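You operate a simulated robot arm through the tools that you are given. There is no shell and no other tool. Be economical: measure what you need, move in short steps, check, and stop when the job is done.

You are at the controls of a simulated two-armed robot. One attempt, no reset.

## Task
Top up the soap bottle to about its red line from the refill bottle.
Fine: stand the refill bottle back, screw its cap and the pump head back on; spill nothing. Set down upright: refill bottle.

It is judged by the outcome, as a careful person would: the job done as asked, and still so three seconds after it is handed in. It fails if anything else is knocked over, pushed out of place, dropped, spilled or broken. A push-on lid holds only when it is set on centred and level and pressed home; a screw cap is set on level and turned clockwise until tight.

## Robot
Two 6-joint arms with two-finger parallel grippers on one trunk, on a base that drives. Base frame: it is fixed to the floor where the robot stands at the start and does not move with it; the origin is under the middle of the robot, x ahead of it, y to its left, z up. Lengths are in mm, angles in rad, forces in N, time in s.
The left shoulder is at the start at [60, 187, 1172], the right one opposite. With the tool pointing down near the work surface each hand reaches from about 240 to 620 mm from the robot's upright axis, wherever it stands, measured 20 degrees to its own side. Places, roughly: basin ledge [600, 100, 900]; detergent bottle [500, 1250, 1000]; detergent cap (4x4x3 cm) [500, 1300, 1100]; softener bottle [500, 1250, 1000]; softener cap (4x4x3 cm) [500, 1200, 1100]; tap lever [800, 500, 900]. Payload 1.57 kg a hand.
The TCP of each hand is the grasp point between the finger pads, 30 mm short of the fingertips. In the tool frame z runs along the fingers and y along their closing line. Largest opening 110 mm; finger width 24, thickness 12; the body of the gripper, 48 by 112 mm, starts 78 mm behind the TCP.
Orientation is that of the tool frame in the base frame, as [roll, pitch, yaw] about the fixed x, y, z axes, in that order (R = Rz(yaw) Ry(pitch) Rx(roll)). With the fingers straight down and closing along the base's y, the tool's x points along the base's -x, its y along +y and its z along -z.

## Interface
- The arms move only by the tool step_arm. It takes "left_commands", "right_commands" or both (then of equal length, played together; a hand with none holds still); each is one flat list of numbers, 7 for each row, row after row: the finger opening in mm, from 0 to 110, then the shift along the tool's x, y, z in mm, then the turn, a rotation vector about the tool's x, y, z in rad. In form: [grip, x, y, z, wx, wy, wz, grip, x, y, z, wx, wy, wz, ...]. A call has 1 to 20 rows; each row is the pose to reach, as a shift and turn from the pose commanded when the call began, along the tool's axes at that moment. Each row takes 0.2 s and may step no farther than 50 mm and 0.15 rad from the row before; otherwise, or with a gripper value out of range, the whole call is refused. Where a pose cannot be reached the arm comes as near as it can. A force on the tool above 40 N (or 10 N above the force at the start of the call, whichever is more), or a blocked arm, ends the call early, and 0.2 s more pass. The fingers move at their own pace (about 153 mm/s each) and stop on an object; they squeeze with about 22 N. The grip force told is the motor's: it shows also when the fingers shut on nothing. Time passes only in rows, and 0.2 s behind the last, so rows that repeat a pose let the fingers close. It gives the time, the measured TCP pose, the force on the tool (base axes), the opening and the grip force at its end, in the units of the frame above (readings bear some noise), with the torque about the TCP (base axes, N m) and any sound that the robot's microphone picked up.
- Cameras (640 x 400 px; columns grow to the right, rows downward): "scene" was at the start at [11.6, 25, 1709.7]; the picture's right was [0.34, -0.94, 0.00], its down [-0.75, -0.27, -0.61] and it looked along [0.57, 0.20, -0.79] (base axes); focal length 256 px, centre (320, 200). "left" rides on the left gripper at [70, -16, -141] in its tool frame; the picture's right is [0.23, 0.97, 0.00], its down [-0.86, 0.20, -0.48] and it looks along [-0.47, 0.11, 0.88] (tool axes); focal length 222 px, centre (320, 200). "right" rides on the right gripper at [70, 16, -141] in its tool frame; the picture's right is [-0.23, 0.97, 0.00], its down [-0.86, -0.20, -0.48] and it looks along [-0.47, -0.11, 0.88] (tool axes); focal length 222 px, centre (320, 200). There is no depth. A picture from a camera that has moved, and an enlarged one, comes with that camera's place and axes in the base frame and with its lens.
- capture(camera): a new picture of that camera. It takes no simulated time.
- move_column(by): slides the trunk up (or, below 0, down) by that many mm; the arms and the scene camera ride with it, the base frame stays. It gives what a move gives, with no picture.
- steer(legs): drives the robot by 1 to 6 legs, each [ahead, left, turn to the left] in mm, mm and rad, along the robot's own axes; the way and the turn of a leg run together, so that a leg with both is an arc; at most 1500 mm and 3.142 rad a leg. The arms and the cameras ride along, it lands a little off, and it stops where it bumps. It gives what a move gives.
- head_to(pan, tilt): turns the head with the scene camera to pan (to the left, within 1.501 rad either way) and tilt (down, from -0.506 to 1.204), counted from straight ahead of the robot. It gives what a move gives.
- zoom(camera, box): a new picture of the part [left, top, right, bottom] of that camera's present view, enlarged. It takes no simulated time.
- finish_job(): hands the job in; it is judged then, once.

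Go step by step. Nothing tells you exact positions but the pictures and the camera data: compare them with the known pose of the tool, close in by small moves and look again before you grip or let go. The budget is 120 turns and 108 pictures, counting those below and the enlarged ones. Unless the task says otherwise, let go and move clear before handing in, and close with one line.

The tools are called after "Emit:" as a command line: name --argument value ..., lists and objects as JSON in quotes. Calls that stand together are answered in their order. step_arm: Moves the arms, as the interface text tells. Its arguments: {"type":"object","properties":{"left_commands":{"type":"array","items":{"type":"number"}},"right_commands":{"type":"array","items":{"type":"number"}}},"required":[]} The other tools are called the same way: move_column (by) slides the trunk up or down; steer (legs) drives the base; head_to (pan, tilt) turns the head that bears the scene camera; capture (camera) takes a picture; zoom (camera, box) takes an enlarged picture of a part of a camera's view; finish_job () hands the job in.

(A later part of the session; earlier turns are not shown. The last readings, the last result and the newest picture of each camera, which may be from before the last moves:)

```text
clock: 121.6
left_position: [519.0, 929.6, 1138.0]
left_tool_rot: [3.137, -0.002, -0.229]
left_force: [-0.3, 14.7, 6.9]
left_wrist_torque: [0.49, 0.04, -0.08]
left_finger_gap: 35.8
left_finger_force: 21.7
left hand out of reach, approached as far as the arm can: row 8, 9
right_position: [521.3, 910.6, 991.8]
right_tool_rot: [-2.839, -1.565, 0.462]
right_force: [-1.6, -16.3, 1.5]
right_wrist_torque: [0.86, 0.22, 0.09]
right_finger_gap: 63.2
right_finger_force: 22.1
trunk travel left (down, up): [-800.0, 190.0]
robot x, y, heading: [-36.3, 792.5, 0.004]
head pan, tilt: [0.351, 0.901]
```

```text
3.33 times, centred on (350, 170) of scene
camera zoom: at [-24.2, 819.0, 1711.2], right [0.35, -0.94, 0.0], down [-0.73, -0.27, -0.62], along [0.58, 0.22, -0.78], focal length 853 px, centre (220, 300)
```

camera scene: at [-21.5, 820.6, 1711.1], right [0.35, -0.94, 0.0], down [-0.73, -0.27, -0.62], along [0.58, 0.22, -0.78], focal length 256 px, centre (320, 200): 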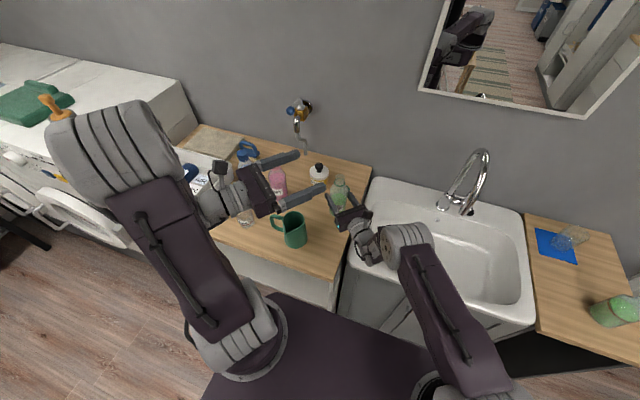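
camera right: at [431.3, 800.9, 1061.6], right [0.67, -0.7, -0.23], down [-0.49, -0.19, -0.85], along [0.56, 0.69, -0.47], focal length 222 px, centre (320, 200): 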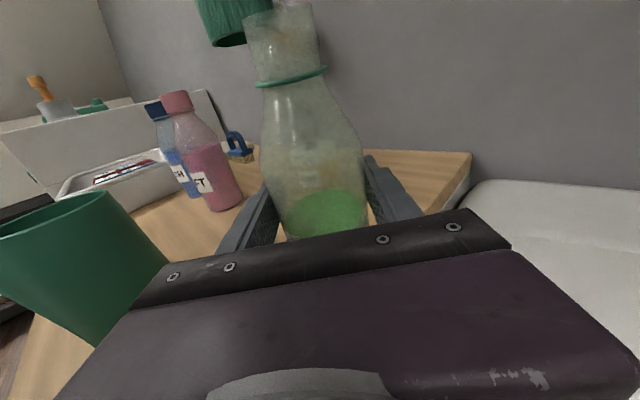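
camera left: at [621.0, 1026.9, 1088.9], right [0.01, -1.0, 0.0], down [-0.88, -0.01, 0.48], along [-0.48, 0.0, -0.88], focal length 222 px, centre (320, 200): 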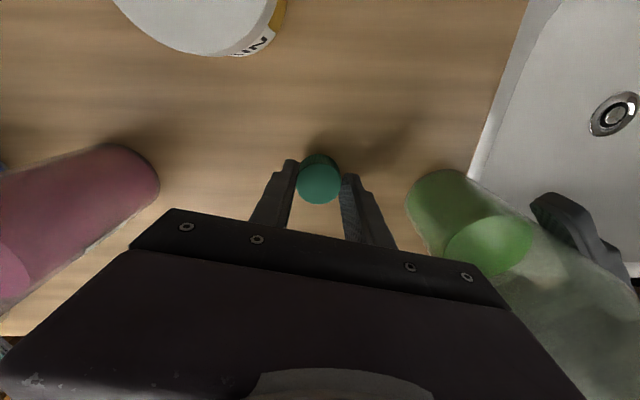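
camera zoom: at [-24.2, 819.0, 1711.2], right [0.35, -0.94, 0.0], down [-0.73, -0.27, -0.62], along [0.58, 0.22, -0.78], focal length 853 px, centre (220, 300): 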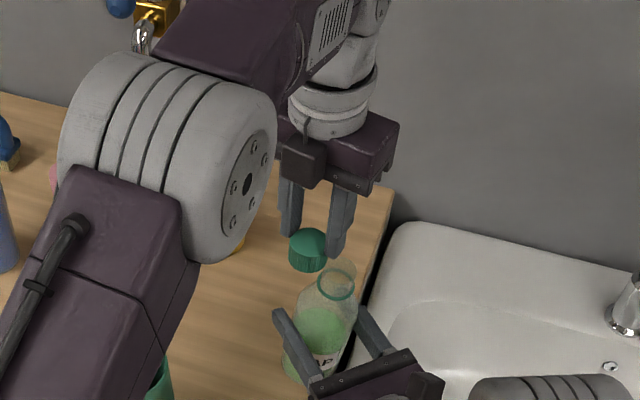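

The left arm runs out of reach there and the cap nudged the neck. I'll back the left hand off upward, then bring the refill closer to the left shoulder with the right hand.

Emit:
step_arm --left_commands '[20, -3.4, -14.6, -5, 0, 0, 0, 20, -6.8, -29.2, -10, 0, 0, 0, 20, -30, -24, -25, 0, 0, 0, 20, -55.5, -18, -40, 0, 0, 0, 20, -55.5, -18, -45, 0, 0, 0]'

Emit:
step_arm --right_commands '[45, 6, 0, 0, 0, 0, 0, 45, 8, -20, -3, 0, 0, 0, 45, 8, -42, -7, 0, 0, 0, 45, 8, -62.6, -10.5, 0, 0, 0, 45, 8, -62.6, -10.5, 0, 0, 0, 45, 4, -62.6, -10.5, 0, 0, 0, 45, 1, -62.6, -10.5, 0, 0, 0, 45, -1, -62.6, -10.5, 0, 0, 0, 45, -2, -62.6, -10.5, 0, 0, 0]'

Emit:
capture --camera "left"

Emit:
capture --camera "right"

```text
clock: 122.8
left_position: [471.0, 958.9, 1181.7]
left_tool_rot: [-3.139, 0.0, -0.217]
left_force: [-1.6, -0.4, -1.0]
left_wrist_torque: [0.04, -0.01, 0.01]
left_finger_gap: 35.7
left_finger_force: 22.3
right_position: [520.3, 911.4, 991.3]
right_tool_rot: [-3.109, -1.565, 0.737]
right_force: [-2.8, 0.9, 5.9]
right_wrist_torque: [-0.03, 0.33, -0.06]
right_finger_gap: 62.8
right_finger_force: 22.0
trunk travel left (down, up): [-800.0, 190.0]
robot x, y, heading: [-31.9, 795.3, 0.007]
head pan, tilt: [0.351, 0.901]
```

```text
clock: 124.8
left_position: [469.0, 958.8, 1182.0]
left_tool_rot: [-3.135, 0.002, -0.218]
left_force: [0.4, 0.0, -1.0]
left_wrist_torque: [-0.02, 0.01, 0.01]
left_finger_gap: 35.5
left_finger_force: 22.2
right_position: [479.7, 931.8, 990.2]
right_tool_rot: [2.836, -1.568, 1.086]
right_force: [2.1, 1.2, 8.3]
right_wrist_torque: [-0.1, -0.02, 0.0]
right_finger_gap: 62.7
right_finger_force: 21.9
right hand out of reach, approached as far as the arm can: row 3, 4, 5, 6, 7, 8, 9
trunk travel left (down, up): [-800.0, 190.0]
robot x, y, heading: [-37.1, 793.4, 0.002]
head pan, tilt: [0.351, 0.901]
```

```text
20 pictures are left
camera left: at [540.6, 960.4, 1323.0], right [0.01, -1.0, 0.0], down [-0.88, -0.01, 0.48], along [-0.48, 0.0, -0.88], focal length 222 px, centre (320, 200)
```

left: 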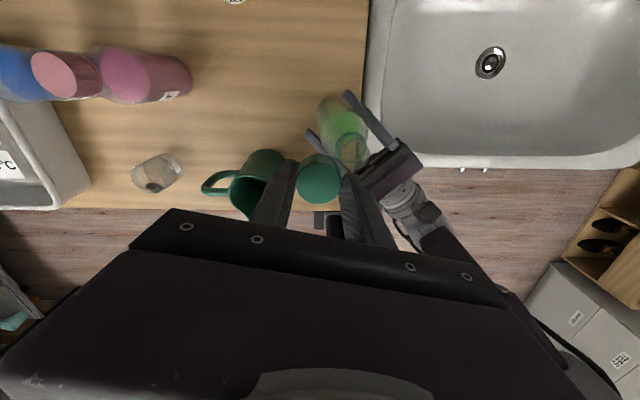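

```text
19 pictures are left
camera right: at [392.4, 821.8, 1060.6], right [0.69, -0.69, -0.23], down [-0.48, -0.2, -0.85], along [0.55, 0.7, -0.47], focal length 222 px, centre (320, 200)
```

right: 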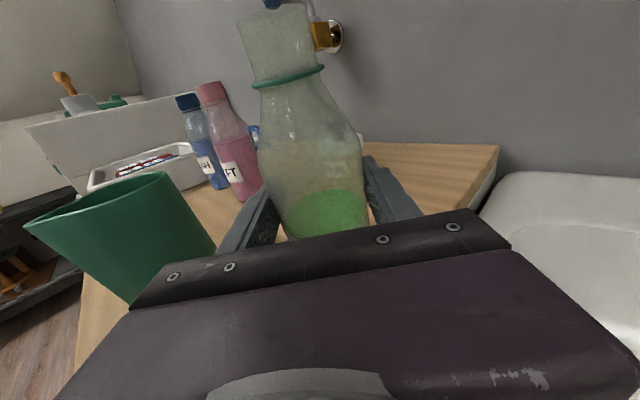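

The refill now stands near [480, 930]. I'll zoom to check its tilt and mouth position against the cap.

Emit:
zoom --camera "left" --box '[280, 80, 420, 220]'

Emit:
zoom --camera "scene" --box '[270, 130, 430, 250]'

```text
2.86 times, centred on (350, 150) of left
camera zoom: at [540.6, 960.4, 1323.0], right [0.01, -1.0, 0.0], down [-0.88, -0.01, 0.48], along [-0.48, 0.0, -0.88], focal length 635 px, centre (234, 343)
```

zoom: 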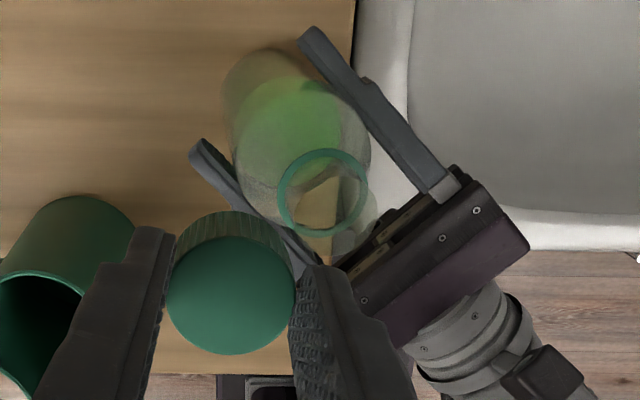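

```text
3.33 times, centred on (350, 190) of scene
camera zoom: at [-23.4, 820.1, 1711.3], right [0.35, -0.94, 0.0], down [-0.73, -0.27, -0.62], along [0.58, 0.22, -0.78], focal length 853 px, centre (220, 233)
```

zoom: 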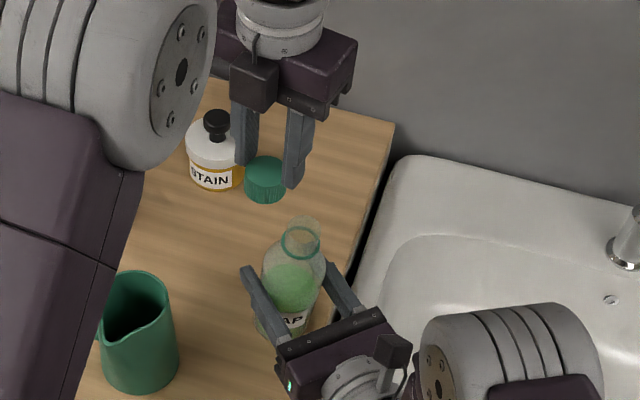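

The refill has tipped about 7° back in the grip. I'll open the fingers slightly so that it settles flat on its base, then regrip.

Emit:
step_arm --right_commands '[66, 0, 0, 0, 0, 0, 0, 70, 0, 0, 0, 0, 0, 0, 70, 0, 0, 0, 0, 0, 0, 70, 0, 0, 0, 0, 0, 0, 70, 0, 0, 5, 0, 0, 0, 45, 0, 0, 5, 0, 0, 0, 45, 0, 0, 5, 0, 0, 0]'

Emit:
zoom --camera "left" --box '[280, 80, 420, 220]'

```text
clock: 126.4
left_position: [471.4, 959.4, 1180.8]
left_tool_rot: [-3.14, 0.001, -0.217]
left_force: [0.0, -0.3, 0.3]
left_wrist_torque: [0.0, 0.0, -0.02]
left_finger_gap: 35.7
left_finger_force: 22.3
right_position: [486.5, 931.9, 988.8]
right_tool_rot: [-3.088, -1.564, 0.721]
right_force: [-0.7, 0.1, 1.3]
right_wrist_torque: [-0.08, 0.0, -0.04]
right_finger_gap: 62.3
right_finger_force: 21.9
right hand out of reach, approached as far as the arm can: row 5, 6, 7
trunk travel left (down, up): [-800.0, 190.0]
robot x, y, heading: [-34.9, 794.7, 0.008]
head pan, tilt: [0.351, 0.901]
```

```text
2.86 times, centred on (350, 150) of left
camera zoom: at [541.0, 960.6, 1322.6], right [0.01, -1.0, 0.0], down [-0.88, -0.01, 0.48], along [-0.48, 0.0, -0.88], focal length 635 px, centre (234, 343)
```

zoom: 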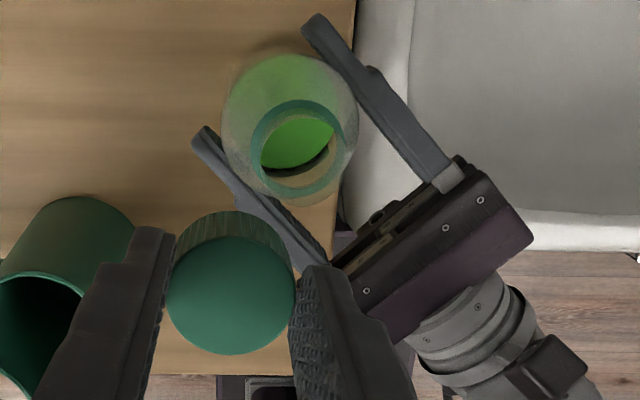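

The refill is upright again, with its mouth near [489, 937]. Bring the cap over it and lower to just above the neck.

Emit:
step_arm --left_commands '[20, 12, 10, 0, 0, 0, 0, 20, 23, 19, 0, 0, 0, 0, 20, 23, 19, 18, 0, 0, 0, 20, 23, 19, 32, 0, 0, 0, 20, 23, 19, 32, 0, 0, 0]'

Emit:
capture --camera "right"

Emit:
zoom --camera "scene" --box '[290, 130, 390, 230]'

```text
clock: 127.6
left_position: [490.6, 937.3, 1151.1]
left_tool_rot: [3.139, 0.0, -0.223]
left_force: [-0.1, 1.0, -0.4]
left_wrist_torque: [0.02, 0.06, -0.01]
left_finger_gap: 35.9
left_finger_force: 21.5
right_position: [486.2, 931.3, 989.5]
right_tool_rot: [-3.102, -1.563, 0.737]
right_force: [-0.7, -0.1, 2.0]
right_wrist_torque: [-0.07, -0.01, -0.01]
right_finger_gap: 62.2
right_finger_force: 22.3
trunk travel left (down, up): [-800.0, 190.0]
robot x, y, heading: [-36.6, 793.0, 0.008]
head pan, tilt: [0.351, 0.901]
```

```text
15 pictures are left
camera right: at [397.8, 821.2, 1059.6], right [0.68, -0.7, -0.23], down [-0.49, -0.2, -0.85], along [0.55, 0.69, -0.47], focal length 222 px, centre (320, 200)
```

right: 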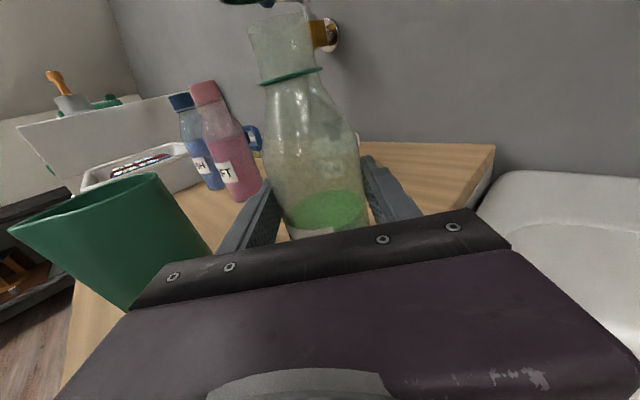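

```text
4.00 times, centred on (340, 180) of scene
camera zoom: at [-22.8, 820.4, 1711.0], right [0.35, -0.94, 0.0], down [-0.73, -0.27, -0.62], along [0.58, 0.22, -0.78], focal length 1024 px, centre (240, 280)
```

zoom: 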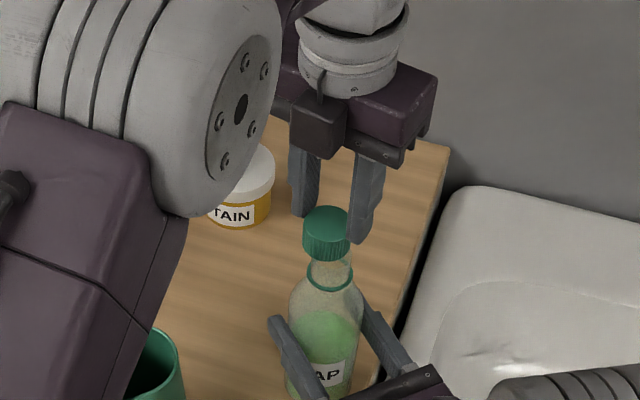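

The cap is about 6 mm too far left; correcting and lowering slightly, then check.

Emit:
step_arm --left_commands '[20, 1.6, 5.6, 0, 0, 0, 0, 20, 1.6, 5.6, 6, 0, 0, 0, 20, 1.6, 5.6, 12, 0, 0, 0, 20, 1.6, 5.6, 16, 0, 0, 0]'

Emit:
zoom --camera "scene" --box '[300, 150, 370, 220]'

```text
clock: 128.6
left_position: [491.0, 937.9, 1135.3]
left_tool_rot: [3.139, -0.003, -0.224]
left_force: [-4.3, 2.0, 25.4]
left_wrist_torque: [-0.05, 0.03, -0.03]
left_finger_gap: 36.2
left_finger_force: 22.1
left hand out of reach, approached as far as the arm can: row 1, 2, 3, 4
right_position: [486.1, 931.9, 988.1]
right_tool_rot: [-3.138, -1.562, 0.772]
right_force: [10.8, 2.7, -6.0]
right_wrist_torque: [0.56, -0.24, 0.05]
right_finger_gap: 62.5
right_finger_force: 22.0
trunk travel left (down, up): [-800.0, 190.0]
robot x, y, heading: [-34.8, 795.8, 0.005]
head pan, tilt: [0.351, 0.901]
```

```text
5.71 times, centred on (335, 185) of scene
camera zoom: at [-24.0, 821.1, 1711.4], right [0.35, -0.94, 0.0], down [-0.73, -0.27, -0.62], along [0.58, 0.22, -0.78], focal length 1462 px, centre (234, 286)
```

zoom: 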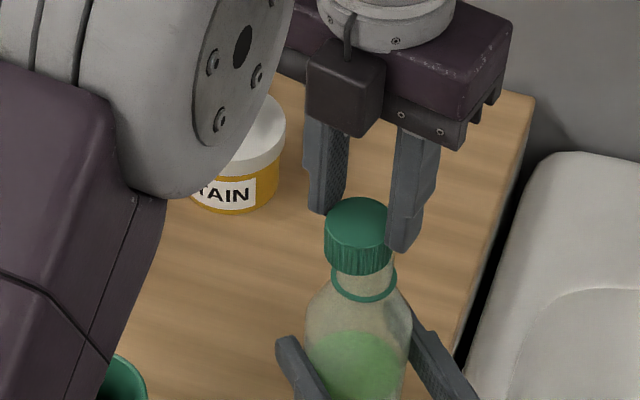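

The wrist roll limit is stopping the last few millimetres. I'll raise, turn the wrist clockwise a bit to free it, shift, and lower again.

Emit:
step_arm --left_commands '[20, 0, 0, -8, 0, 0, 0, 20, 0, 0, -16, 0, 0, 0.14, 20, 0.5, 2, -16, 0, 0, 0.28, 20, 1, 4, -16, 0, 0, 0.42, 20, 1.4, 6.2, -16, 0, 0, 0.56, 20, 1.4, 6.2, -16, 0, 0, 0.56, 20, 1.4, 6.2, -10, 0, 0, 0.56, 20, 1.4, 6.2, -5, 0, 0, 0.56, 20, 1.4, 6.2, -2, 0, 0, 0.56]'

Emit:
zoom --camera "scene" --box '[300, 150, 370, 220]'

```text
clock: 130.6
left_position: [491.2, 931.3, 1135.2]
left_tool_rot: [-3.139, 0.002, -0.777]
left_force: [0.3, -0.3, 0.5]
left_wrist_torque: [0.05, -0.02, -0.01]
left_finger_gap: 35.7
left_finger_force: 22.1
right_position: [485.2, 931.5, 989.2]
right_tool_rot: [-3.089, -1.563, 0.722]
right_force: [0.4, 0.8, 1.7]
right_wrist_torque: [-0.12, -0.02, 0.02]
right_finger_gap: 62.4
right_finger_force: 22.4
trunk travel left (down, up): [-800.0, 190.0]
robot x, y, heading: [-35.7, 793.2, 0.009]
head pan, tilt: [0.351, 0.901]
```

```text
5.71 times, centred on (335, 185) of scene
camera zoom: at [-22.7, 820.4, 1711.1], right [0.35, -0.94, 0.0], down [-0.73, -0.27, -0.62], along [0.58, 0.22, -0.78], focal length 1462 px, centre (234, 286)
```

zoom: 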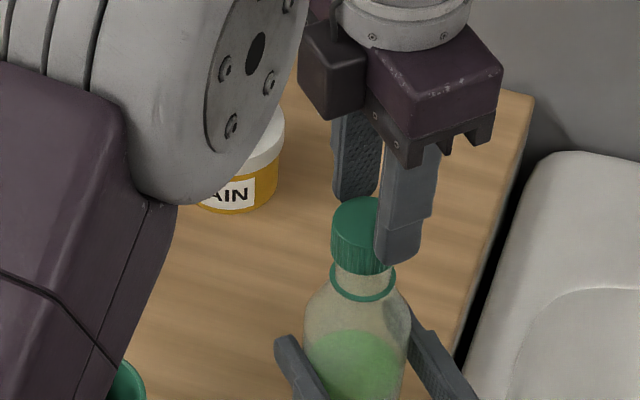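

Now aligned and free of contact. Lowering gently until the cap touches the thread.

Emit:
step_arm --left_commands '[20, 0, 0, 2, 0, 0, 0, 20, 0, 0, 4, 0, 0, 0, 20, 0, 0, 6, 0, 0, 0]'

Emit:
step_arm --left_commands '[20, 0, 0, 1.5, 0, 0, 0, 20, 0, 0, 3, 0, 0, 0, 20, 0, 0, 4, 0, 0, 0]'

```text
clock: 131.4
left_position: [489.1, 931.7, 1127.5]
left_tool_rot: [3.141, 0.006, -0.776]
left_force: [-1.5, 0.6, -1.7]
left_wrist_torque: [-0.02, 0.0, 0.01]
left_finger_gap: 36.3
left_finger_force: 22.4
right_position: [485.3, 931.9, 988.0]
right_tool_rot: [3.132, -1.567, 0.787]
right_force: [-3.4, -1.1, 4.5]
right_wrist_torque: [-0.14, 0.26, -0.09]
right_finger_gap: 62.3
right_finger_force: 22.4
trunk travel left (down, up): [-800.0, 190.0]
robot x, y, heading: [-36.6, 796.0, 0.01]
head pan, tilt: [0.351, 0.901]
```

```text
clock: 132.2
left_position: [490.3, 931.0, 1124.8]
left_tool_rot: [-3.14, 0.001, -0.775]
left_force: [-0.1, -0.3, -0.1]
left_wrist_torque: [-0.03, -0.02, 0.02]
left_finger_gap: 35.9
left_finger_force: 22.1
right_position: [485.7, 931.8, 988.6]
right_tool_rot: [-3.108, -1.565, 0.739]
right_force: [-0.2, 1.8, 1.1]
right_wrist_torque: [0.0, 0.04, 0.0]
right_finger_gap: 62.2
right_finger_force: 22.0
trunk travel left (down, up): [-800.0, 190.0]
robot x, y, heading: [-34.8, 792.1, 0.008]
head pan, tilt: [0.351, 0.901]
```

Emit:
step_arm --left_commands '[20, 0, 0, 1.5, 0, 0, 0, 20, 0, 0, 3, 0, 0, 0, 20, 0, 0, 4.5, 0, 0, 0, 20, 0, 0, 6, 0, 0, 0]'

Emit:
zoom --camera "scene" --box '[300, 150, 370, 220]'

```text
clock: 133.2
left_position: [490.8, 930.8, 1118.5]
left_tool_rot: [-3.139, 0.002, -0.776]
left_force: [3.0, -0.5, 2.6]
left_wrist_torque: [-0.01, -0.12, -0.01]
left_finger_gap: 35.9
left_finger_force: 22.4
right_position: [486.8, 932.6, 988.9]
right_tool_rot: [-3.139, -1.564, 0.774]
right_force: [-2.5, 2.2, 1.9]
right_wrist_torque: [-0.02, -0.31, 0.01]
right_finger_gap: 62.5
right_finger_force: 21.6
trunk travel left (down, up): [-800.0, 190.0]
robot x, y, heading: [-39.7, 798.2, 0.002]
head pan, tilt: [0.351, 0.901]
```

```text
5.71 times, centred on (335, 185) of scene
camera zoom: at [-22.8, 820.6, 1711.1], right [0.35, -0.94, 0.0], down [-0.73, -0.27, -0.62], along [0.58, 0.22, -0.78], focal length 1462 px, centre (234, 286)
```

zoom: 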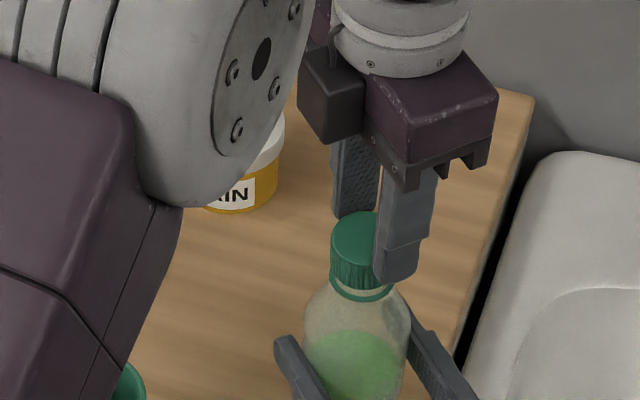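

The cap sits well over the neck, close to the collar. Now turning clockwise with light downward pressure.

Emit:
step_arm --left_commands '[20, 0, 0, 1, 0, 0, 0.15, 20, 0, 0, 1, 0, 0, 0.3, 20, 0, 0, 1.5, 0, 0, 0.45, 20, 0, 0, 1.5, 0, 0, 0.6, 20, 0, 0, 2, 0, 0, 0.75, 20, 0, 0, 2, 0, 0, 0.9, 20, 0, 0, 2, 0, 0, 1.05, 20, 0, 0, 2, 0, 0, 1.2, 20, 0, 0, 2.5, 0, 0, 1.35, 20, 0, 0, 2.5, 0, 0, 1.5, 20, 0, 0, 2.5, 0, 0, 1.65, 20, 0, 0, 2.5, 0, 0, 1.8, 20, 0, 0, 3, 0, 0, 1.95, 20, 0, 0, 3, 0, 0, 2.1, 20, 0, 0, 3, 0, 0, 2.25, 20, 0, 0, 3, 0, 0, 2.4, 20, 0, 0, 3, 0, 0, 2.55, 20, 0, 0, 3.5, 0, 0, 2.7, 20, 0, 0, 3.5, 0, 0, 2.85, 20, 0, 0, 3.5, 0, 0, 3.0]'

Emit:
step_arm --left_commands '[20, 0, 0, 0, 0, 0, 0.15, 20, 0, 0, 0, 0, 0, 0.3, 20, 0, 0, 0.5, 0, 0, 0.45, 20, 0, 0, 0.5, 0, 0, 0.6, 20, 0, 0, 0.5, 0, 0, 0.75, 20, 0, 0, 0.5, 0, 0, 0.9, 20, 0, 0, 1, 0, 0, 1.05, 20, 0, 0, 1, 0, 0, 1.2, 20, 0, 0, 1, 0, 0, 1.35, 20, 0, 0, 1, 0, 0, 1.5]'

```text
clock: 137.4
left_position: [490.4, 931.6, 1116.9]
left_tool_rot: [3.136, -0.001, 2.504]
left_force: [-4.4, 15.0, 2.6]
left_wrist_torque: [0.75, 0.14, 0.13]
left_finger_gap: 36.2
left_finger_force: 21.7
right_position: [485.1, 930.8, 989.2]
right_tool_rot: [-2.999, -1.564, 0.63]
right_force: [3.6, -18.8, 2.0]
right_wrist_torque: [0.89, 0.2, -0.33]
right_finger_gap: 64.2
right_finger_force: 22.1
trunk travel left (down, up): [-800.0, 190.0]
robot x, y, heading: [-37.8, 795.0, 0.004]
head pan, tilt: [0.351, 0.901]
```

```text
clock: 139.6
left_position: [490.0, 931.4, 1114.5]
left_tool_rot: [-3.139, -0.003, 1.006]
left_force: [-3.3, -2.3, 0.6]
left_wrist_torque: [-0.2, 0.42, 0.01]
left_finger_gap: 35.9
left_finger_force: 21.9
right_position: [485.4, 932.2, 988.4]
right_tool_rot: [-3.098, -1.563, 0.733]
right_force: [4.5, 2.5, -0.5]
right_wrist_torque: [-0.04, 0.13, -0.01]
right_finger_gap: 63.1
right_finger_force: 22.1
trunk travel left (down, up): [-800.0, 190.0]
robot x, y, heading: [-35.8, 795.1, 0.004]
head pan, tilt: [0.351, 0.901]
```

Emit:
step_arm --left_commands '[20, 0, 0, 0, 0, 0, 0.15, 20, 0, 0, 0, 0, 0, 0.3, 20, 0, 0, 0, 0, 0, 0.45, 20, 0, 0, 0, 0, 0, 0.6, 20, 0, 0, 0, 0, 0, 0.75]'

Emit:
zoom --camera "scene" --box '[300, 150, 370, 220]'

```text
clock: 140.8
left_position: [490.5, 932.4, 1113.8]
left_tool_rot: [-3.139, 0.002, 0.256]
left_force: [-5.5, -6.0, -2.4]
left_wrist_torque: [-0.23, 0.54, 0.03]
left_finger_gap: 35.9
left_finger_force: 22.5
right_position: [485.6, 931.4, 988.9]
right_tool_rot: [-3.1, -1.564, 0.732]
right_force: [5.4, 6.9, 1.9]
right_wrist_torque: [-0.43, 0.2, -0.04]
right_finger_gap: 62.4
right_finger_force: 21.8
trunk travel left (down, up): [-800.0, 190.0]
robot x, y, heading: [-32.8, 792.0, 0.003]
head pan, tilt: [0.351, 0.901]
```

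```text
5.71 times, centred on (335, 185) of scene
camera zoom: at [-22.3, 820.5, 1711.0], right [0.35, -0.94, 0.0], down [-0.73, -0.27, -0.62], along [0.58, 0.22, -0.78], focal length 1462 px, centre (234, 286)
```

zoom: 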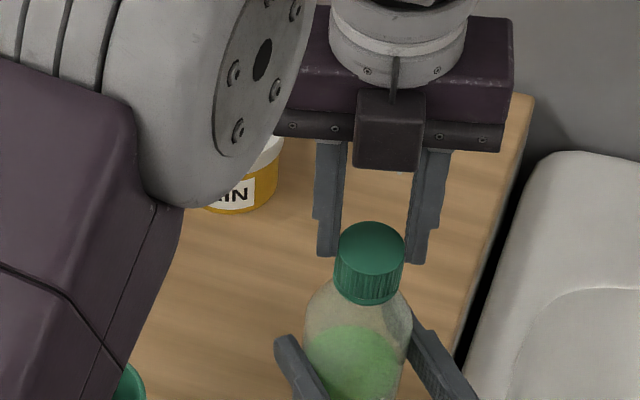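

The cap is level and down at the collar. To be sure it's tight, I'll regrip and turn once more, watching the torque.

Emit:
step_arm --left_commands '[60, 0, 0, 0, 0, 0, 0, 60, 0, 0, 0, 0, 0, -0.15, 60, 0, 0, 0, 0, 0, -0.3, 60, 0, 0, 0, 0, 0, -0.45, 60, 0, 0, 0, 0, 0, -0.6, 60, 0, 0, 0, 0, 0, -0.75, 60, 0, 0, 0, 0, 0, -0.9, 60, 0, 0, 0, 0, 0, -1.05, 60, 0, 0, 0, 0, 0, -1.2, 60, 0, 0, 0, 0, 0, -1.35, 60, 0, 0, 0, 0, 0, -1.5, 60, 0, 0, 0, 0, 0, -1.65, 60, 0, 0, 0, 0, 0, -1.8, 60, 0, 0, 0, 0, 0, -1.95, 60, 0, 0, 0, 0, 0, -2.1, 60, 0, 0, 0, 0, 0, -2.25, 60, 0, 0, 0, 0, 0, -2.4, 20, 0, 0, 0, 0, 0, -2.4, 20, 0, 0, 0, 0, 0, -2.4, 20, 0, 0, 0, 0, 0, -2.4]'

Emit:
step_arm --left_commands '[20, 0, 0, 0, 0, 0, 0.15, 20, 0, 0, 0, 0, 0, 0.3, 20, 0, 0, 0, 0, 0, 0.45]'

Emit:
step_arm --left_commands '[20, 0, 0, 0, 0, 0, 0.15, 20, 0, 0, 0, 0, 0, 0.3, 20, 0, 0, 0, 0, 0, 0.45, 20, 0, 0, 0, 0, 0, 0.6]'

```text
clock: 145.0
left_position: [490.6, 931.8, 1114.0]
left_tool_rot: [3.14, -0.004, 2.657]
left_force: [-5.4, -7.2, 1.3]
left_wrist_torque: [-0.35, 0.34, 0.04]
left_finger_gap: 36.4
left_finger_force: 22.5
right_position: [486.0, 931.3, 989.0]
right_tool_rot: [-3.081, -1.562, 0.715]
right_force: [4.4, 8.0, -0.7]
right_wrist_torque: [-0.58, 0.34, -0.04]
right_finger_gap: 62.5
right_finger_force: 22.6
trunk travel left (down, up): [-800.0, 190.0]
robot x, y, heading: [-34.7, 788.6, 0.002]
head pan, tilt: [0.351, 0.901]
```

```text
clock: 145.8
left_position: [490.6, 931.2, 1114.6]
left_tool_rot: [3.141, -0.003, 2.204]
left_force: [-5.9, -8.3, 0.5]
left_wrist_torque: [-0.35, 0.51, 0.07]
left_finger_gap: 36.1
left_finger_force: 22.1
right_position: [486.0, 931.5, 988.0]
right_tool_rot: [-3.017, -1.565, 0.648]
right_force: [5.1, 8.2, -0.6]
right_wrist_torque: [-0.66, 0.17, 0.02]
right_finger_gap: 62.3
right_finger_force: 21.3
trunk travel left (down, up): [-800.0, 190.0]
robot x, y, heading: [-34.5, 793.7, 0.008]
head pan, tilt: [0.351, 0.901]
```

```text
clock: 146.8
left_position: [491.8, 932.3, 1114.4]
left_tool_rot: [3.14, -0.003, 1.606]
left_force: [-3.9, -2.6, -0.9]
left_wrist_torque: [-0.07, 0.09, 0.41]
left_finger_gap: 35.9
left_finger_force: 22.1
right_position: [486.7, 931.0, 988.8]
right_tool_rot: [-2.922, -1.563, 0.554]
right_force: [5.1, 2.9, 0.6]
right_wrist_torque: [-0.19, 0.42, -0.43]
right_finger_gap: 62.4
right_finger_force: 22.1
trunk travel left (down, up): [-800.0, 190.0]
robot x, y, heading: [-33.5, 795.1, 0.005]
head pan, tilt: [0.351, 0.901]
```

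Torque has risen to 0.4 N m: it has come tight. One small extra turn, then release the cap and raise the left hand.

Emit:
step_arm --left_commands '[20, 0, 0, 0, 0, 0, 0.15, 20, 0, 0, 0, 0, 0, 0.3]'

Emit:
step_arm --left_commands '[60, 0, 0, 0, 0, 0, 0, 70, 0, 0, 0, 0, 0, 0, 70, 0, 0, -30, 0, 0, 0, 70, 0, 0, -70, 0, 0, 0, 70, 0, 0, -110, 0, 0, 0]'

Emit:
capture --camera "right"

```text
clock: 147.4
left_position: [491.4, 930.5, 1113.5]
left_tool_rot: [-3.137, -0.003, 1.307]
left_force: [-5.5, -1.4, 0.5]
left_wrist_torque: [-0.07, 0.22, 0.53]
left_finger_gap: 36.2
left_finger_force: 21.8
right_position: [485.8, 932.4, 988.0]
right_tool_rot: [-2.995, -1.564, 0.627]
right_force: [5.6, 1.3, -1.5]
right_wrist_torque: [-0.11, 0.51, -0.58]
right_finger_gap: 62.4
right_finger_force: 21.7
trunk travel left (down, up): [-800.0, 190.0]
robot x, y, heading: [-34.2, 794.7, 0.008]
head pan, tilt: [0.351, 0.901]
```

```text
clock: 148.6
left_position: [489.9, 932.7, 1224.6]
left_tool_rot: [-3.139, -0.002, 1.307]
left_force: [0.3, -1.2, 0.4]
left_wrist_torque: [0.01, 0.01, -0.01]
left_finger_gap: 70.2
left_finger_force: 0.0
right_position: [485.8, 932.3, 989.1]
right_tool_rot: [-3.063, -1.564, 0.698]
right_force: [-0.5, 0.2, -0.5]
right_wrist_torque: [0.0, 0.01, 0.0]
right_finger_gap: 62.4
right_finger_force: 21.8
trunk travel left (down, up): [-800.0, 190.0]
robot x, y, heading: [-34.2, 791.7, 0.006]
head pan, tilt: [0.351, 0.901]
```

```text
9 pictures are left
camera right: at [398.1, 821.2, 1059.4], right [0.68, -0.7, -0.23], down [-0.49, -0.2, -0.85], along [0.55, 0.69, -0.47], focal length 222 px, centre (320, 200)
```

right: 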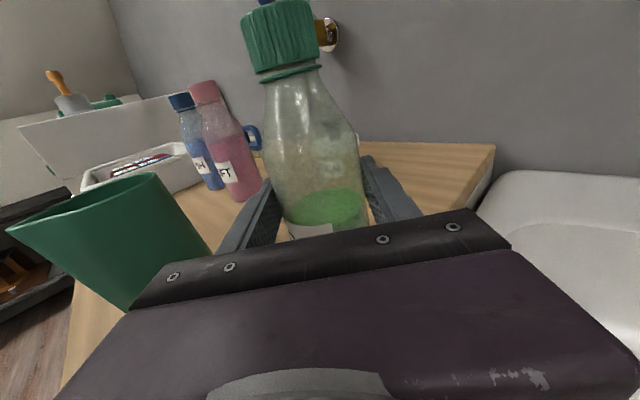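

The cap is on level and tight. I'll move the refill back to its original spot, set it down, release, and back off.

Emit:
step_arm --right_commands '[45, 8, 0, 0, 0, 0, 0, 45, 10, 6, 20, 0, 0, 0, 45, 10, 12, 40, 0, 0, 0, 45, 10, 17.8, 58.9, 0, 0, 0, 45, 10, 17.8, 58.9, 0, 0, 0, 45, 5, 17.8, 58.9, 0, 0, 0, 45, 2, 17.8, 58.9, 0, 0, 0, 45, 0.5, 17.8, 58.9, 0, 0, 0, 45, -0.5, 17.8, 58.9, 0, 0, 0]'

Emit:
step_arm --right_commands '[68, 0, 0, 0, 0, 0, 0, 72, 0, 0, 0, 0, 0, 0, 72, 0, 0, 0, 0, 0, 0, 110, 0, 0, 0, 0, 0, 0, 110, 0, 0, 0, 0, 0, 0, 110, 0, 0, -30, 0, 0, 0, 110, 0, 0, -70, 0, 0, 0, 110, 0, 0, -110, 0, 0, 0, 110, 0, 0, -140, 0, 0, 0, 110, 40, 0, -160, 0, 0, 0, 110, 80, 0, -170, 0, 0, 0, 110, 120, 0, -170, 0, 0, 0]'

Emit:
zoom --camera "scene" --box '[240, 110, 460, 260]'

```text
clock: 150.6
left_position: [491.3, 931.6, 1224.1]
left_tool_rot: [-3.141, -0.003, 1.309]
left_force: [-0.9, 0.3, 0.1]
left_wrist_torque: [0.01, 0.05, 0.0]
left_finger_gap: 69.9
left_finger_force: 0.1
right_position: [540.0, 958.1, 987.9]
right_tool_rot: [-3.05, -1.563, 0.676]
right_force: [-0.7, -0.8, -2.2]
right_wrist_torque: [0.0, 0.02, 0.03]
right_finger_gap: 62.3
right_finger_force: 22.1
trunk travel left (down, up): [-800.0, 190.0]
robot x, y, heading: [-35.0, 795.4, 0.011]
head pan, tilt: [0.351, 0.901]
```

```text
clock: 153.2
left_position: [490.9, 932.1, 1224.5]
left_tool_rot: [-3.139, -0.004, 1.306]
left_force: [-0.6, 0.3, -0.1]
left_wrist_torque: [-0.01, 0.01, -0.01]
left_finger_gap: 69.9
left_finger_force: 0.1
right_position: [420.4, 841.4, 1110.1]
right_tool_rot: [-3.069, -1.563, 0.696]
right_force: [-0.6, -0.3, 0.7]
right_wrist_torque: [-0.02, 0.01, -0.02]
right_finger_gap: 110.1
right_finger_force: 0.0
trunk travel left (down, up): [-800.0, 190.0]
robot x, y, heading: [-37.9, 794.0, 0.009]
head pan, tilt: [0.351, 0.901]
```

```text
2.67 times, centred on (350, 185) of scene
camera zoom: at [-23.3, 820.4, 1711.0], right [0.35, -0.94, 0.0], down [-0.73, -0.27, -0.62], along [0.58, 0.22, -0.78], focal length 682 px, centre (240, 240)
```

zoom: 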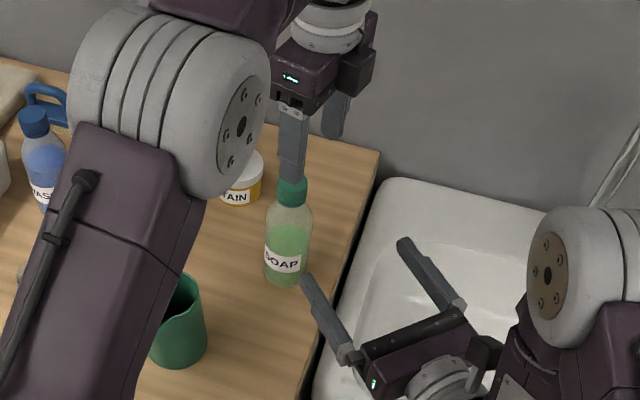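

The refill stands upright and capped at its place. Now rewind the left wrist for the pump head and drive back to the ledge.

Emit:
step_arm --left_commands '[90, -5, 0, -5, 0, 0, -0.15, 90, -5, 0, -5, 0, 0, -0.3, 90, -5, 0, -5, 0, 0, -0.45, 90, -5, 0, -5, 0, 0, -0.6, 90, -5, 0, -5, 0, 0, -0.75, 90, -5, 0, -5, 0, 0, -0.9, 90, -5, 0, -5, 0, 0, -1.05, 90, -5, 0, -5, 0, 0, -1.2, 90, -5, 0, -5, 0, 0, -1.35, 90, -5, 0, -5, 0, 0, -1.5, 90, -5, 0, -5, 0, 0, -1.65, 90, -5, 0, -5, 0, 0, -1.8, 90, -5, 0, -5, 0, 0, -1.95, 90, -5, 0, -5, 0, 0, -2.1, 90, -5, 0, -5, 0, 0, -2.25, 90, -5, 0, -5, 0, 0, -2.4, 90, -5, 0, -5, 0, 0, -2.55, 90, -5, 0, -5, 0, 0, -2.7, 90, -5, 0, -5, 0, 0, -2.85, 90, -5, 0, -5, 0, 0, -3.0]'

Emit:
step_arm --left_commands '[90, 0, 0, 0, 0, 0, -0.15, 90, 0, 0, 0, 0, 0, -0.3, 90, 0, 0, 0, 0, 0, -0.45, 90, 0, 0, 0, 0, 0, -0.6, 90, 0, 0, 0, 0, 0, -0.75, 90, 0, 0, 0, 0, 0, -0.9, 90, 0, 0, 0, 0, 0, -1.05, 90, 0, 0, 0, 0, 0, -1.2, 90, 0, 0, 0, 0, 0, -1.35, 90, 0, 0, 0, 0, 0, -1.5]'

Emit:
steer --legs '[[0, -890, -0.009], [36, 0, 0]]'

Emit:
head_to --pan 0.15 --tilt 0.95

```text
clock: 157.4
left_position: [490.5, 926.7, 1229.3]
left_tool_rot: [3.14, 0.003, -1.974]
left_force: [0.3, -0.5, 0.8]
left_wrist_torque: [0.0, 0.03, 0.02]
left_finger_gap: 90.1
left_finger_force: 0.1
right_position: [420.6, 842.1, 1109.1]
right_tool_rot: [-3.069, -1.563, 0.696]
right_force: [0.2, -0.3, -0.1]
right_wrist_torque: [0.03, 0.0, 0.03]
right_finger_gap: 109.9
right_finger_force: 0.0
trunk travel left (down, up): [-800.0, 190.0]
robot x, y, heading: [-35.7, 794.8, 0.007]
head pan, tilt: [0.351, 0.901]
```

```text
clock: 159.6
left_position: [489.7, 926.5, 1229.9]
left_tool_rot: [-3.141, 0.003, -0.472]
left_force: [0.0, 0.1, -0.6]
left_wrist_torque: [0.0, 0.0, -0.03]
left_finger_gap: 90.1
left_finger_force: 0.0
right_position: [420.9, 842.9, 1109.5]
right_tool_rot: [-3.067, -1.564, 0.695]
right_force: [0.7, 0.8, 0.1]
right_wrist_torque: [0.0, -0.02, -0.02]
right_finger_gap: 110.1
right_finger_force: 0.0
trunk travel left (down, up): [-800.0, 190.0]
robot x, y, heading: [-34.5, 794.2, 0.005]
head pan, tilt: [0.351, 0.901]
```

```text
clock: 164.8
left_position: [523.7, 32.1, 1232.5]
left_tool_rot: [-3.138, -0.004, -0.478]
left_force: [0.0, -0.7, 0.1]
left_wrist_torque: [0.0, -0.07, 0.02]
left_finger_gap: 90.2
left_finger_force: 0.1
right_position: [454.4, -53.7, 1112.3]
right_tool_rot: [2.22, -1.565, 1.687]
right_force: [-0.8, -0.2, 0.6]
right_wrist_torque: [-0.02, 0.02, -0.01]
right_finger_gap: 110.0
right_finger_force: 0.1
trunk travel left (down, up): [-800.0, 190.0]
robot x, y, heading: [0.4, -100.6, 0.002]
head pan, tilt: [0.351, 0.901]
```

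```text
clock: 165.5
left_position: [530.3, 31.0, 1229.0]
left_tool_rot: [-3.14, 0.002, -0.479]
left_force: [-0.9, -0.9, 0.2]
left_wrist_torque: [0.0, -0.01, 0.0]
left_finger_gap: 89.9
left_finger_force: 0.1
right_position: [459.9, -53.5, 1108.9]
right_tool_rot: [-3.009, -1.564, 0.631]
right_force: [0.2, -0.7, -0.3]
right_wrist_torque: [0.0, 0.0, 0.05]
right_finger_gap: 110.0
right_finger_force: 0.1
trunk travel left (down, up): [-800.0, 190.0]
robot x, y, heading: [5.3, -100.3, 0.004]
head pan, tilt: [0.15, 0.949]
```

At the ledge again. Pull the right hand back and bring the left above the pump head for a look.

Emit:
step_arm --right_commands '[110, 0, 0, -40, 0, 0, 0, 110, 0, 0, -80, 0, 0, 0, 110, 0, 0, -105, 0, 0, 0, 110, 0, 0, -105, 0, 0, 0, 110, 0, 0, -105, 0, 0, 0]' --left_commands '[90, 7, 6, 0, 0, 0, 0, 90, 29, 23, 40, 0, 0, 0, 90, 29, 23, 85, 0, 0, 0, 90, 29, 23, 130, 0, 0, 0, 90, 29, 23, 175, 0, 0, 0]'

Emit:
capture --camera "left"

```text
clock: 166.7
left_position: [545.4, -0.9, 1052.3]
left_tool_rot: [-3.141, 0.003, -0.478]
left_force: [0.7, 0.4, -0.1]
left_wrist_torque: [0.01, 0.01, 0.0]
left_finger_gap: 90.0
left_finger_force: 0.0
right_position: [389.3, -126.7, 1106.8]
right_tool_rot: [-2.85, -1.565, 0.478]
right_force: [0.1, 0.6, -0.3]
right_wrist_torque: [0.01, 0.0, 0.02]
right_finger_gap: 110.0
right_finger_force: 0.1
right hand out of reach, approached as far as the arm can: row 3, 4, 5
trunk travel left (down, up): [-800.0, 190.0]
robot x, y, heading: [5.2, -98.4, -0.001]
head pan, tilt: [0.15, 0.949]
```

```text
7 pictures are left
camera left: at [612.5, -17.9, 1193.4], right [-0.25, -0.97, 0.0], down [-0.85, 0.22, 0.48], along [-0.46, 0.12, -0.88], focal length 222 px, centre (320, 200)
```

left: 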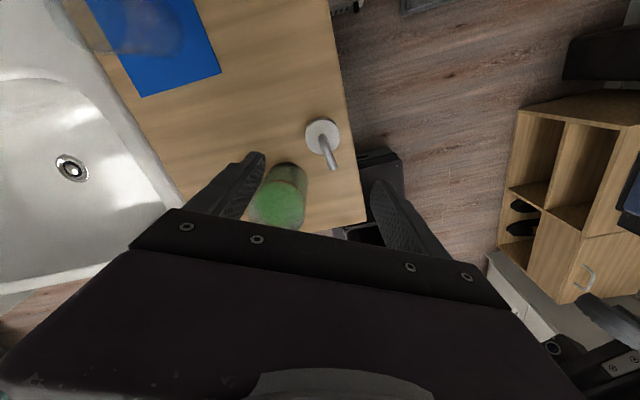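

Pump head located at [549, -4]. Descend and grip it.

Emit:
step_arm --left_commands '[90, 4.5, 1, 40, 0, 0, 0, 90, 4.5, 1, 80, 0, 0, 0, 90, 4.5, 1, 120, 0, 0, 0, 90, 4.5, 1, 145, 0, 0, 0, 90, 4.5, 1, 157, 0, 0, 0, 30, 4.5, 1, 157, 0, 0, 0, 30, 4.5, 1, 157, 0, 0, 0, 30, 4.5, 1, 157, 0, 0, 0]'

```text
clock: 168.5
left_position: [547.1, -2.5, 898.7]
left_tool_rot: [-3.141, 0.001, -0.479]
left_force: [-0.2, 0.5, -0.5]
left_wrist_torque: [0.01, 0.02, 0.02]
left_finger_gap: 46.6
left_finger_force: 22.2
right_position: [388.0, -126.6, 1106.3]
right_tool_rot: [-3.012, -1.564, 0.639]
right_force: [-0.1, -0.1, 0.0]
right_wrist_torque: [0.04, 0.01, 0.02]
right_finger_gap: 110.1
right_finger_force: 0.1
trunk travel left (down, up): [-800.0, 190.0]
robot x, y, heading: [4.8, -97.6, 0.003]
head pan, tilt: [0.15, 0.949]
```

Gripped at 46.6 mm. Lift it, and shift the robot 120 mm left so both arms can work comfortably on the soap bottle.

Emit:
step_arm --left_commands '[30, 0, 0, -15, 0, 0, 0, 30, 0, 0, -60, 0, 0, 0, 30, 0, 0, -105, 0, 0, 0, 30, 0, 0, -150, 0, 0, 0, 30, 0, 0, -195, 0, 0, 0, 30, 0, 0, -220, 0, 0, 0]'

Emit:
steer --legs '[[-6, 120, 0]]'

Emit:
step_arm --right_commands '[110, -10, 0, 0, 0, 0, 0]'

```text
clock: 169.9
left_position: [547.3, -5.4, 1118.6]
left_tool_rot: [-3.141, 0.002, -0.478]
left_force: [-0.7, 0.0, 0.0]
left_wrist_torque: [0.02, -0.03, -0.02]
left_finger_gap: 46.4
left_finger_force: 21.7
right_position: [387.2, -127.5, 1107.6]
right_tool_rot: [-3.029, -1.566, 0.658]
right_force: [0.6, 0.2, 0.4]
right_wrist_torque: [0.02, 0.03, -0.01]
right_finger_gap: 110.3
right_finger_force: 0.1
trunk travel left (down, up): [-800.0, 190.0]
robot x, y, heading: [5.0, -100.1, 0.005]
head pan, tilt: [0.15, 0.949]
```

```text
clock: 171.2
left_position: [542.0, 112.3, 1117.0]
left_tool_rot: [-3.138, 0.002, -0.479]
left_force: [-0.5, 0.3, -0.3]
left_wrist_torque: [-0.01, -0.02, 0.0]
left_finger_gap: 46.6
left_finger_force: 22.4
right_position: [382.5, -9.0, 1107.4]
right_tool_rot: [-2.802, -1.565, 0.428]
right_force: [0.9, -0.4, 1.6]
right_wrist_torque: [-0.01, -0.03, 0.0]
right_finger_gap: 110.0
right_finger_force: 0.1
trunk travel left (down, up): [-800.0, 190.0]
robot x, y, heading: [-4.0, 19.6, 0.006]
head pan, tilt: [0.15, 0.949]
```

```text
clock: 171.6
left_position: [543.0, 111.6, 1118.7]
left_tool_rot: [-3.138, 0.004, -0.479]
left_force: [0.0, 0.5, -0.4]
left_wrist_torque: [0.01, -0.01, -0.01]
left_finger_gap: 46.5
left_finger_force: 22.2
right_position: [382.3, -9.5, 1095.9]
right_tool_rot: [-2.721, -1.566, 0.35]
right_force: [-0.5, -0.5, 0.2]
right_wrist_torque: [0.03, 0.03, 0.04]
right_finger_gap: 110.3
right_finger_force: 0.1
trunk travel left (down, up): [-800.0, 190.0]
robot x, y, heading: [-1.7, 21.9, 0.002]
head pan, tilt: [0.15, 0.949]
```

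Right hand lines up with the soap bottle; lower it to grip height and look.

Emit:
step_arm --right_commands '[110, -36, 2, 0, 0, 0, 0, 110, -72, 3, 0, 0, 0, 0, 110, -108, 5, 0, 0, 0, 0, 110, -145, 7, 0, 0, 0, 0, 110, -180, 7, 0, 0, 0, 0]'

Emit:
capture --camera "right"

```text
clock: 172.8
left_position: [542.4, 113.9, 1117.6]
left_tool_rot: [-3.139, 0.003, -0.478]
left_force: [-0.9, -1.1, -0.7]
left_wrist_torque: [0.02, 0.0, 0.02]
left_finger_gap: 46.4
left_finger_force: 23.0
right_position: [387.7, -13.1, 918.3]
right_tool_rot: [-3.016, -1.567, 0.644]
right_force: [-0.5, -0.4, 0.2]
right_wrist_torque: [-0.02, -0.01, 0.05]
right_finger_gap: 110.0
right_finger_force: 0.0
trunk travel left (down, up): [-800.0, 190.0]
robot x, y, heading: [-5.5, 21.0, 0.002]
head pan, tilt: [0.15, 0.949]
```

```text
6 pictures are left
camera right: at [298.0, -122.9, 988.2], right [0.68, -0.7, -0.23], down [-0.49, -0.19, -0.85], along [0.55, 0.69, -0.47], focal length 222 px, centre (320, 200)
```

right: 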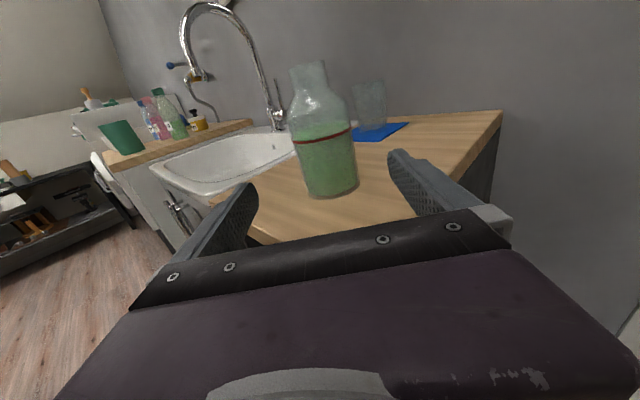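

The soap level is right at the red line. Advance and grip the bottle body.

Emit:
step_arm --right_commands '[110, 0, 4, 40, 0, 0, 0, 110, 0, 4, 80, 0, 0, 0, 110, 0, 4, 110, 0, 0, 0, 110, 0, 4, 125, 0, 0, 0, 60, 0, 4, 125, 0, 0, 0, 60, 0, 4, 125, 0, 0, 0, 60, 0, 4, 125, 0, 0, 0]'

Emit:
step_arm --left_commands '[30, -10, 10, 0, 0, 0, 0, 30, -25, 40, 10, 0, 0, 0, 30, -35, 65, 20, 0, 0, 0]'

```text
clock: 174.4
left_position: [542.3, 115.3, 1118.2]
left_tool_rot: [-3.14, 0.002, -0.478]
left_force: [-0.1, -0.2, -0.8]
left_wrist_torque: [0.03, -0.03, 0.01]
left_finger_gap: 46.6
left_finger_force: 21.6
right_position: [480.0, 70.7, 916.5]
right_tool_rot: [-2.989, -1.566, 0.615]
right_force: [0.4, 1.2, -0.2]
right_wrist_torque: [0.1, 0.04, -0.06]
right_finger_gap: 70.6
right_finger_force: 22.5
trunk travel left (down, up): [-800.0, 190.0]
robot x, y, heading: [-1.9, 21.8, 0.007]
head pan, tilt: [0.15, 0.949]
```

```text
clock: 175.2
left_position: [478.2, 70.8, 1097.1]
left_tool_rot: [-3.14, 0.002, -0.478]
left_force: [0.5, -0.3, -0.9]
left_wrist_torque: [-0.02, 0.01, 0.01]
left_finger_gap: 46.5
left_finger_force: 22.3
right_position: [479.5, 69.9, 916.0]
right_tool_rot: [-3.007, -1.565, 0.632]
right_force: [-0.7, -1.1, 1.0]
right_wrist_torque: [-0.08, 0.08, -0.02]
right_finger_gap: 70.7
right_finger_force: 22.4
trunk travel left (down, up): [-800.0, 190.0]
robot x, y, heading: [-3.8, 21.6, 0.002]
head pan, tilt: [0.15, 0.949]
```

Bottle held at 70.6 mm with the pump head above it. Lower to just over the neck and check alignment.

Emit:
step_arm --left_commands '[30, 0, 0, 25, 0, 0, 0, 30, 0, 0, 42, 0, 0, 0, 30, 0, 0, 42, 0, 0, 0]'

Emit:
zoom --camera "right" --box '[220, 0, 420, 200]'

Emit:
zoom --camera "scene" --box '[310, 150, 410, 250]'

```text
clock: 176.0
left_position: [479.0, 73.1, 1056.1]
left_tool_rot: [-3.139, 0.003, -0.479]
left_force: [0.7, 0.4, -0.1]
left_wrist_torque: [0.0, 0.02, -0.02]
left_finger_gap: 46.6
left_finger_force: 22.2
right_position: [479.4, 70.1, 916.7]
right_tool_rot: [-3.017, -1.566, 0.644]
right_force: [-0.6, -0.3, -0.5]
right_wrist_torque: [0.0, -0.01, 0.02]
right_finger_gap: 70.8
right_finger_force: 22.2
trunk travel left (down, up): [-800.0, 190.0]
robot x, y, heading: [-9.4, 22.5, 0.003]
head pan, tilt: [0.15, 0.949]
```

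```text
2.00 times, centred on (320, 100) of right
camera zoom: at [390.7, -39.4, 987.1], right [0.68, -0.7, -0.23], down [-0.49, -0.19, -0.85], along [0.55, 0.69, -0.47], focal length 444 px, centre (320, 400)
```

zoom: 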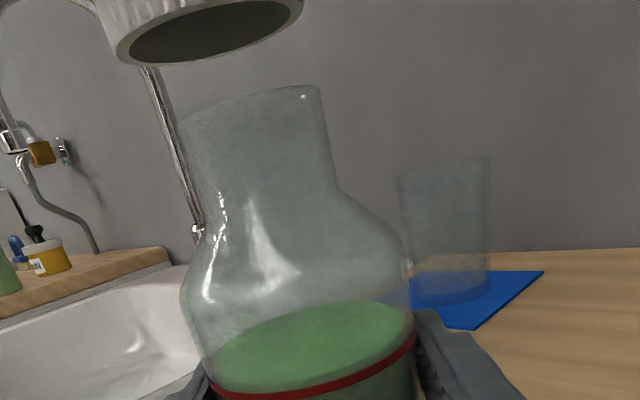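

```text
4.00 times, centred on (360, 200) of scene
camera zoom: at [11.4, 32.2, 1707.4], right [0.15, -0.99, 0.0], down [-0.8, -0.13, -0.58], along [0.58, 0.09, -0.81], focal length 1024 px, centre (160, 200)
```

zoom: 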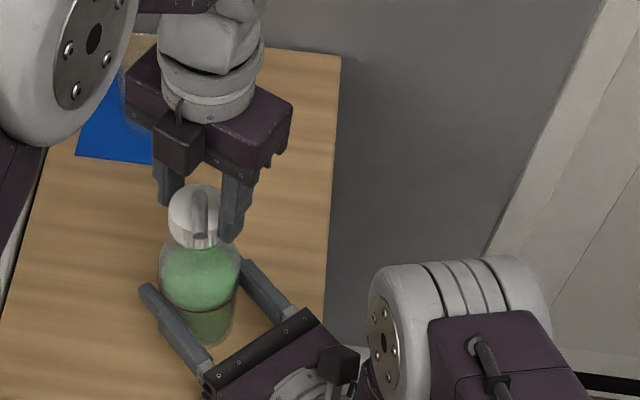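

The pump head needs to go about 5.5 mm to the right. Correct, then lower gently.

Emit:
step_arm --left_commands '[30, 1.7, 2.2, 0, 0, 0, 0, 30, 3.4, 4.4, 0, 0, 0, 0, 30, 3.4, 4.4, 6, 0, 0, 0, 30, 3.4, 4.4, 12, 0, 0, 0, 30, 3.4, 4.4, 16, 0, 0, 0]'

Emit:
step_arm --left_commands '[30, 0, 0, 2, 0, 0, 0, 30, 0, 0, 4, 0, 0, 0]'

```text
clock: 177.2
left_position: [481.2, 67.2, 1040.0]
left_tool_rot: [-3.14, 0.003, -0.478]
left_force: [0.2, 0.2, -1.1]
left_wrist_torque: [0.02, 0.0, -0.01]
left_finger_gap: 46.6
left_finger_force: 21.8
right_position: [479.4, 70.8, 916.4]
right_tool_rot: [-3.01, -1.566, 0.637]
right_force: [0.0, -0.6, 0.3]
right_wrist_torque: [-0.03, 0.0, 0.03]
right_finger_gap: 70.8
right_finger_force: 22.2
trunk travel left (down, up): [-800.0, 190.0]
robot x, y, heading: [-1.7, 20.2, 0.006]
head pan, tilt: [0.15, 0.949]
```

```text
clock: 177.8
left_position: [482.4, 66.1, 1036.5]
left_tool_rot: [-3.138, -0.002, -0.477]
left_force: [-5.8, -2.8, 26.7]
left_wrist_torque: [0.23, 0.18, -0.06]
left_finger_gap: 46.9
left_finger_force: 22.1
right_position: [479.1, 69.9, 917.1]
right_tool_rot: [-3.08, -1.565, 0.706]
right_force: [10.6, 4.9, -8.0]
right_wrist_torque: [0.14, 0.21, 0.04]
right_finger_gap: 70.8
right_finger_force: 22.5
trunk travel left (down, up): [-800.0, 190.0]
robot x, y, heading: [-0.2, 21.1, 0.004]
head pan, tilt: [0.15, 0.949]
```

It touched the rim; the torque says the contact is on the left side, so I overshot slightly. Raise, shift 2.5 mm back left, lower again.

Emit:
step_arm --left_commands '[30, 0, 0, -5, 0, 0, 0, 30, -1.6, -2, -5, 0, 0, 0, 30, -1.6, -2, -2, 0, 0, 0, 30, -1.6, -2, 0, 0, 0, 0]'

Emit:
step_arm --left_commands '[30, 0, 0, 1, 0, 0, 0, 30, 0, 0, 2, 0, 0, 0]'

```text
clock: 178.8
left_position: [480.3, 70.1, 1037.5]
left_tool_rot: [-3.138, -0.001, -0.481]
left_force: [-3.5, 5.2, 22.5]
left_wrist_torque: [-0.14, -0.08, -0.02]
left_finger_gap: 46.4
left_finger_force: 21.7
right_position: [478.1, 71.0, 917.0]
right_tool_rot: [-3.095, -1.564, 0.719]
right_force: [8.7, -1.4, -6.0]
right_wrist_torque: [0.59, 0.09, 0.11]
right_finger_gap: 70.6
right_finger_force: 22.3
trunk travel left (down, up): [-800.0, 190.0]
robot x, y, heading: [-2.4, 19.8, 0.006]
head pan, tilt: [0.15, 0.949]
```

```text
clock: 179.4
left_position: [479.8, 70.1, 1035.7]
left_tool_rot: [-3.139, 0.002, -0.479]
left_force: [-3.6, 4.5, 27.2]
left_wrist_torque: [0.19, -0.24, 0.04]
left_finger_gap: 46.7
left_finger_force: 21.5
right_position: [478.8, 70.3, 916.1]
right_tool_rot: [3.074, -1.566, 0.836]
right_force: [10.4, -2.7, -6.2]
right_wrist_torque: [-0.2, 0.3, 0.14]
right_finger_gap: 70.9
right_finger_force: 22.2
trunk travel left (down, up): [-800.0, 190.0]
robot x, y, heading: [-0.5, 21.1, 0.001]
head pan, tilt: [0.15, 0.949]
```

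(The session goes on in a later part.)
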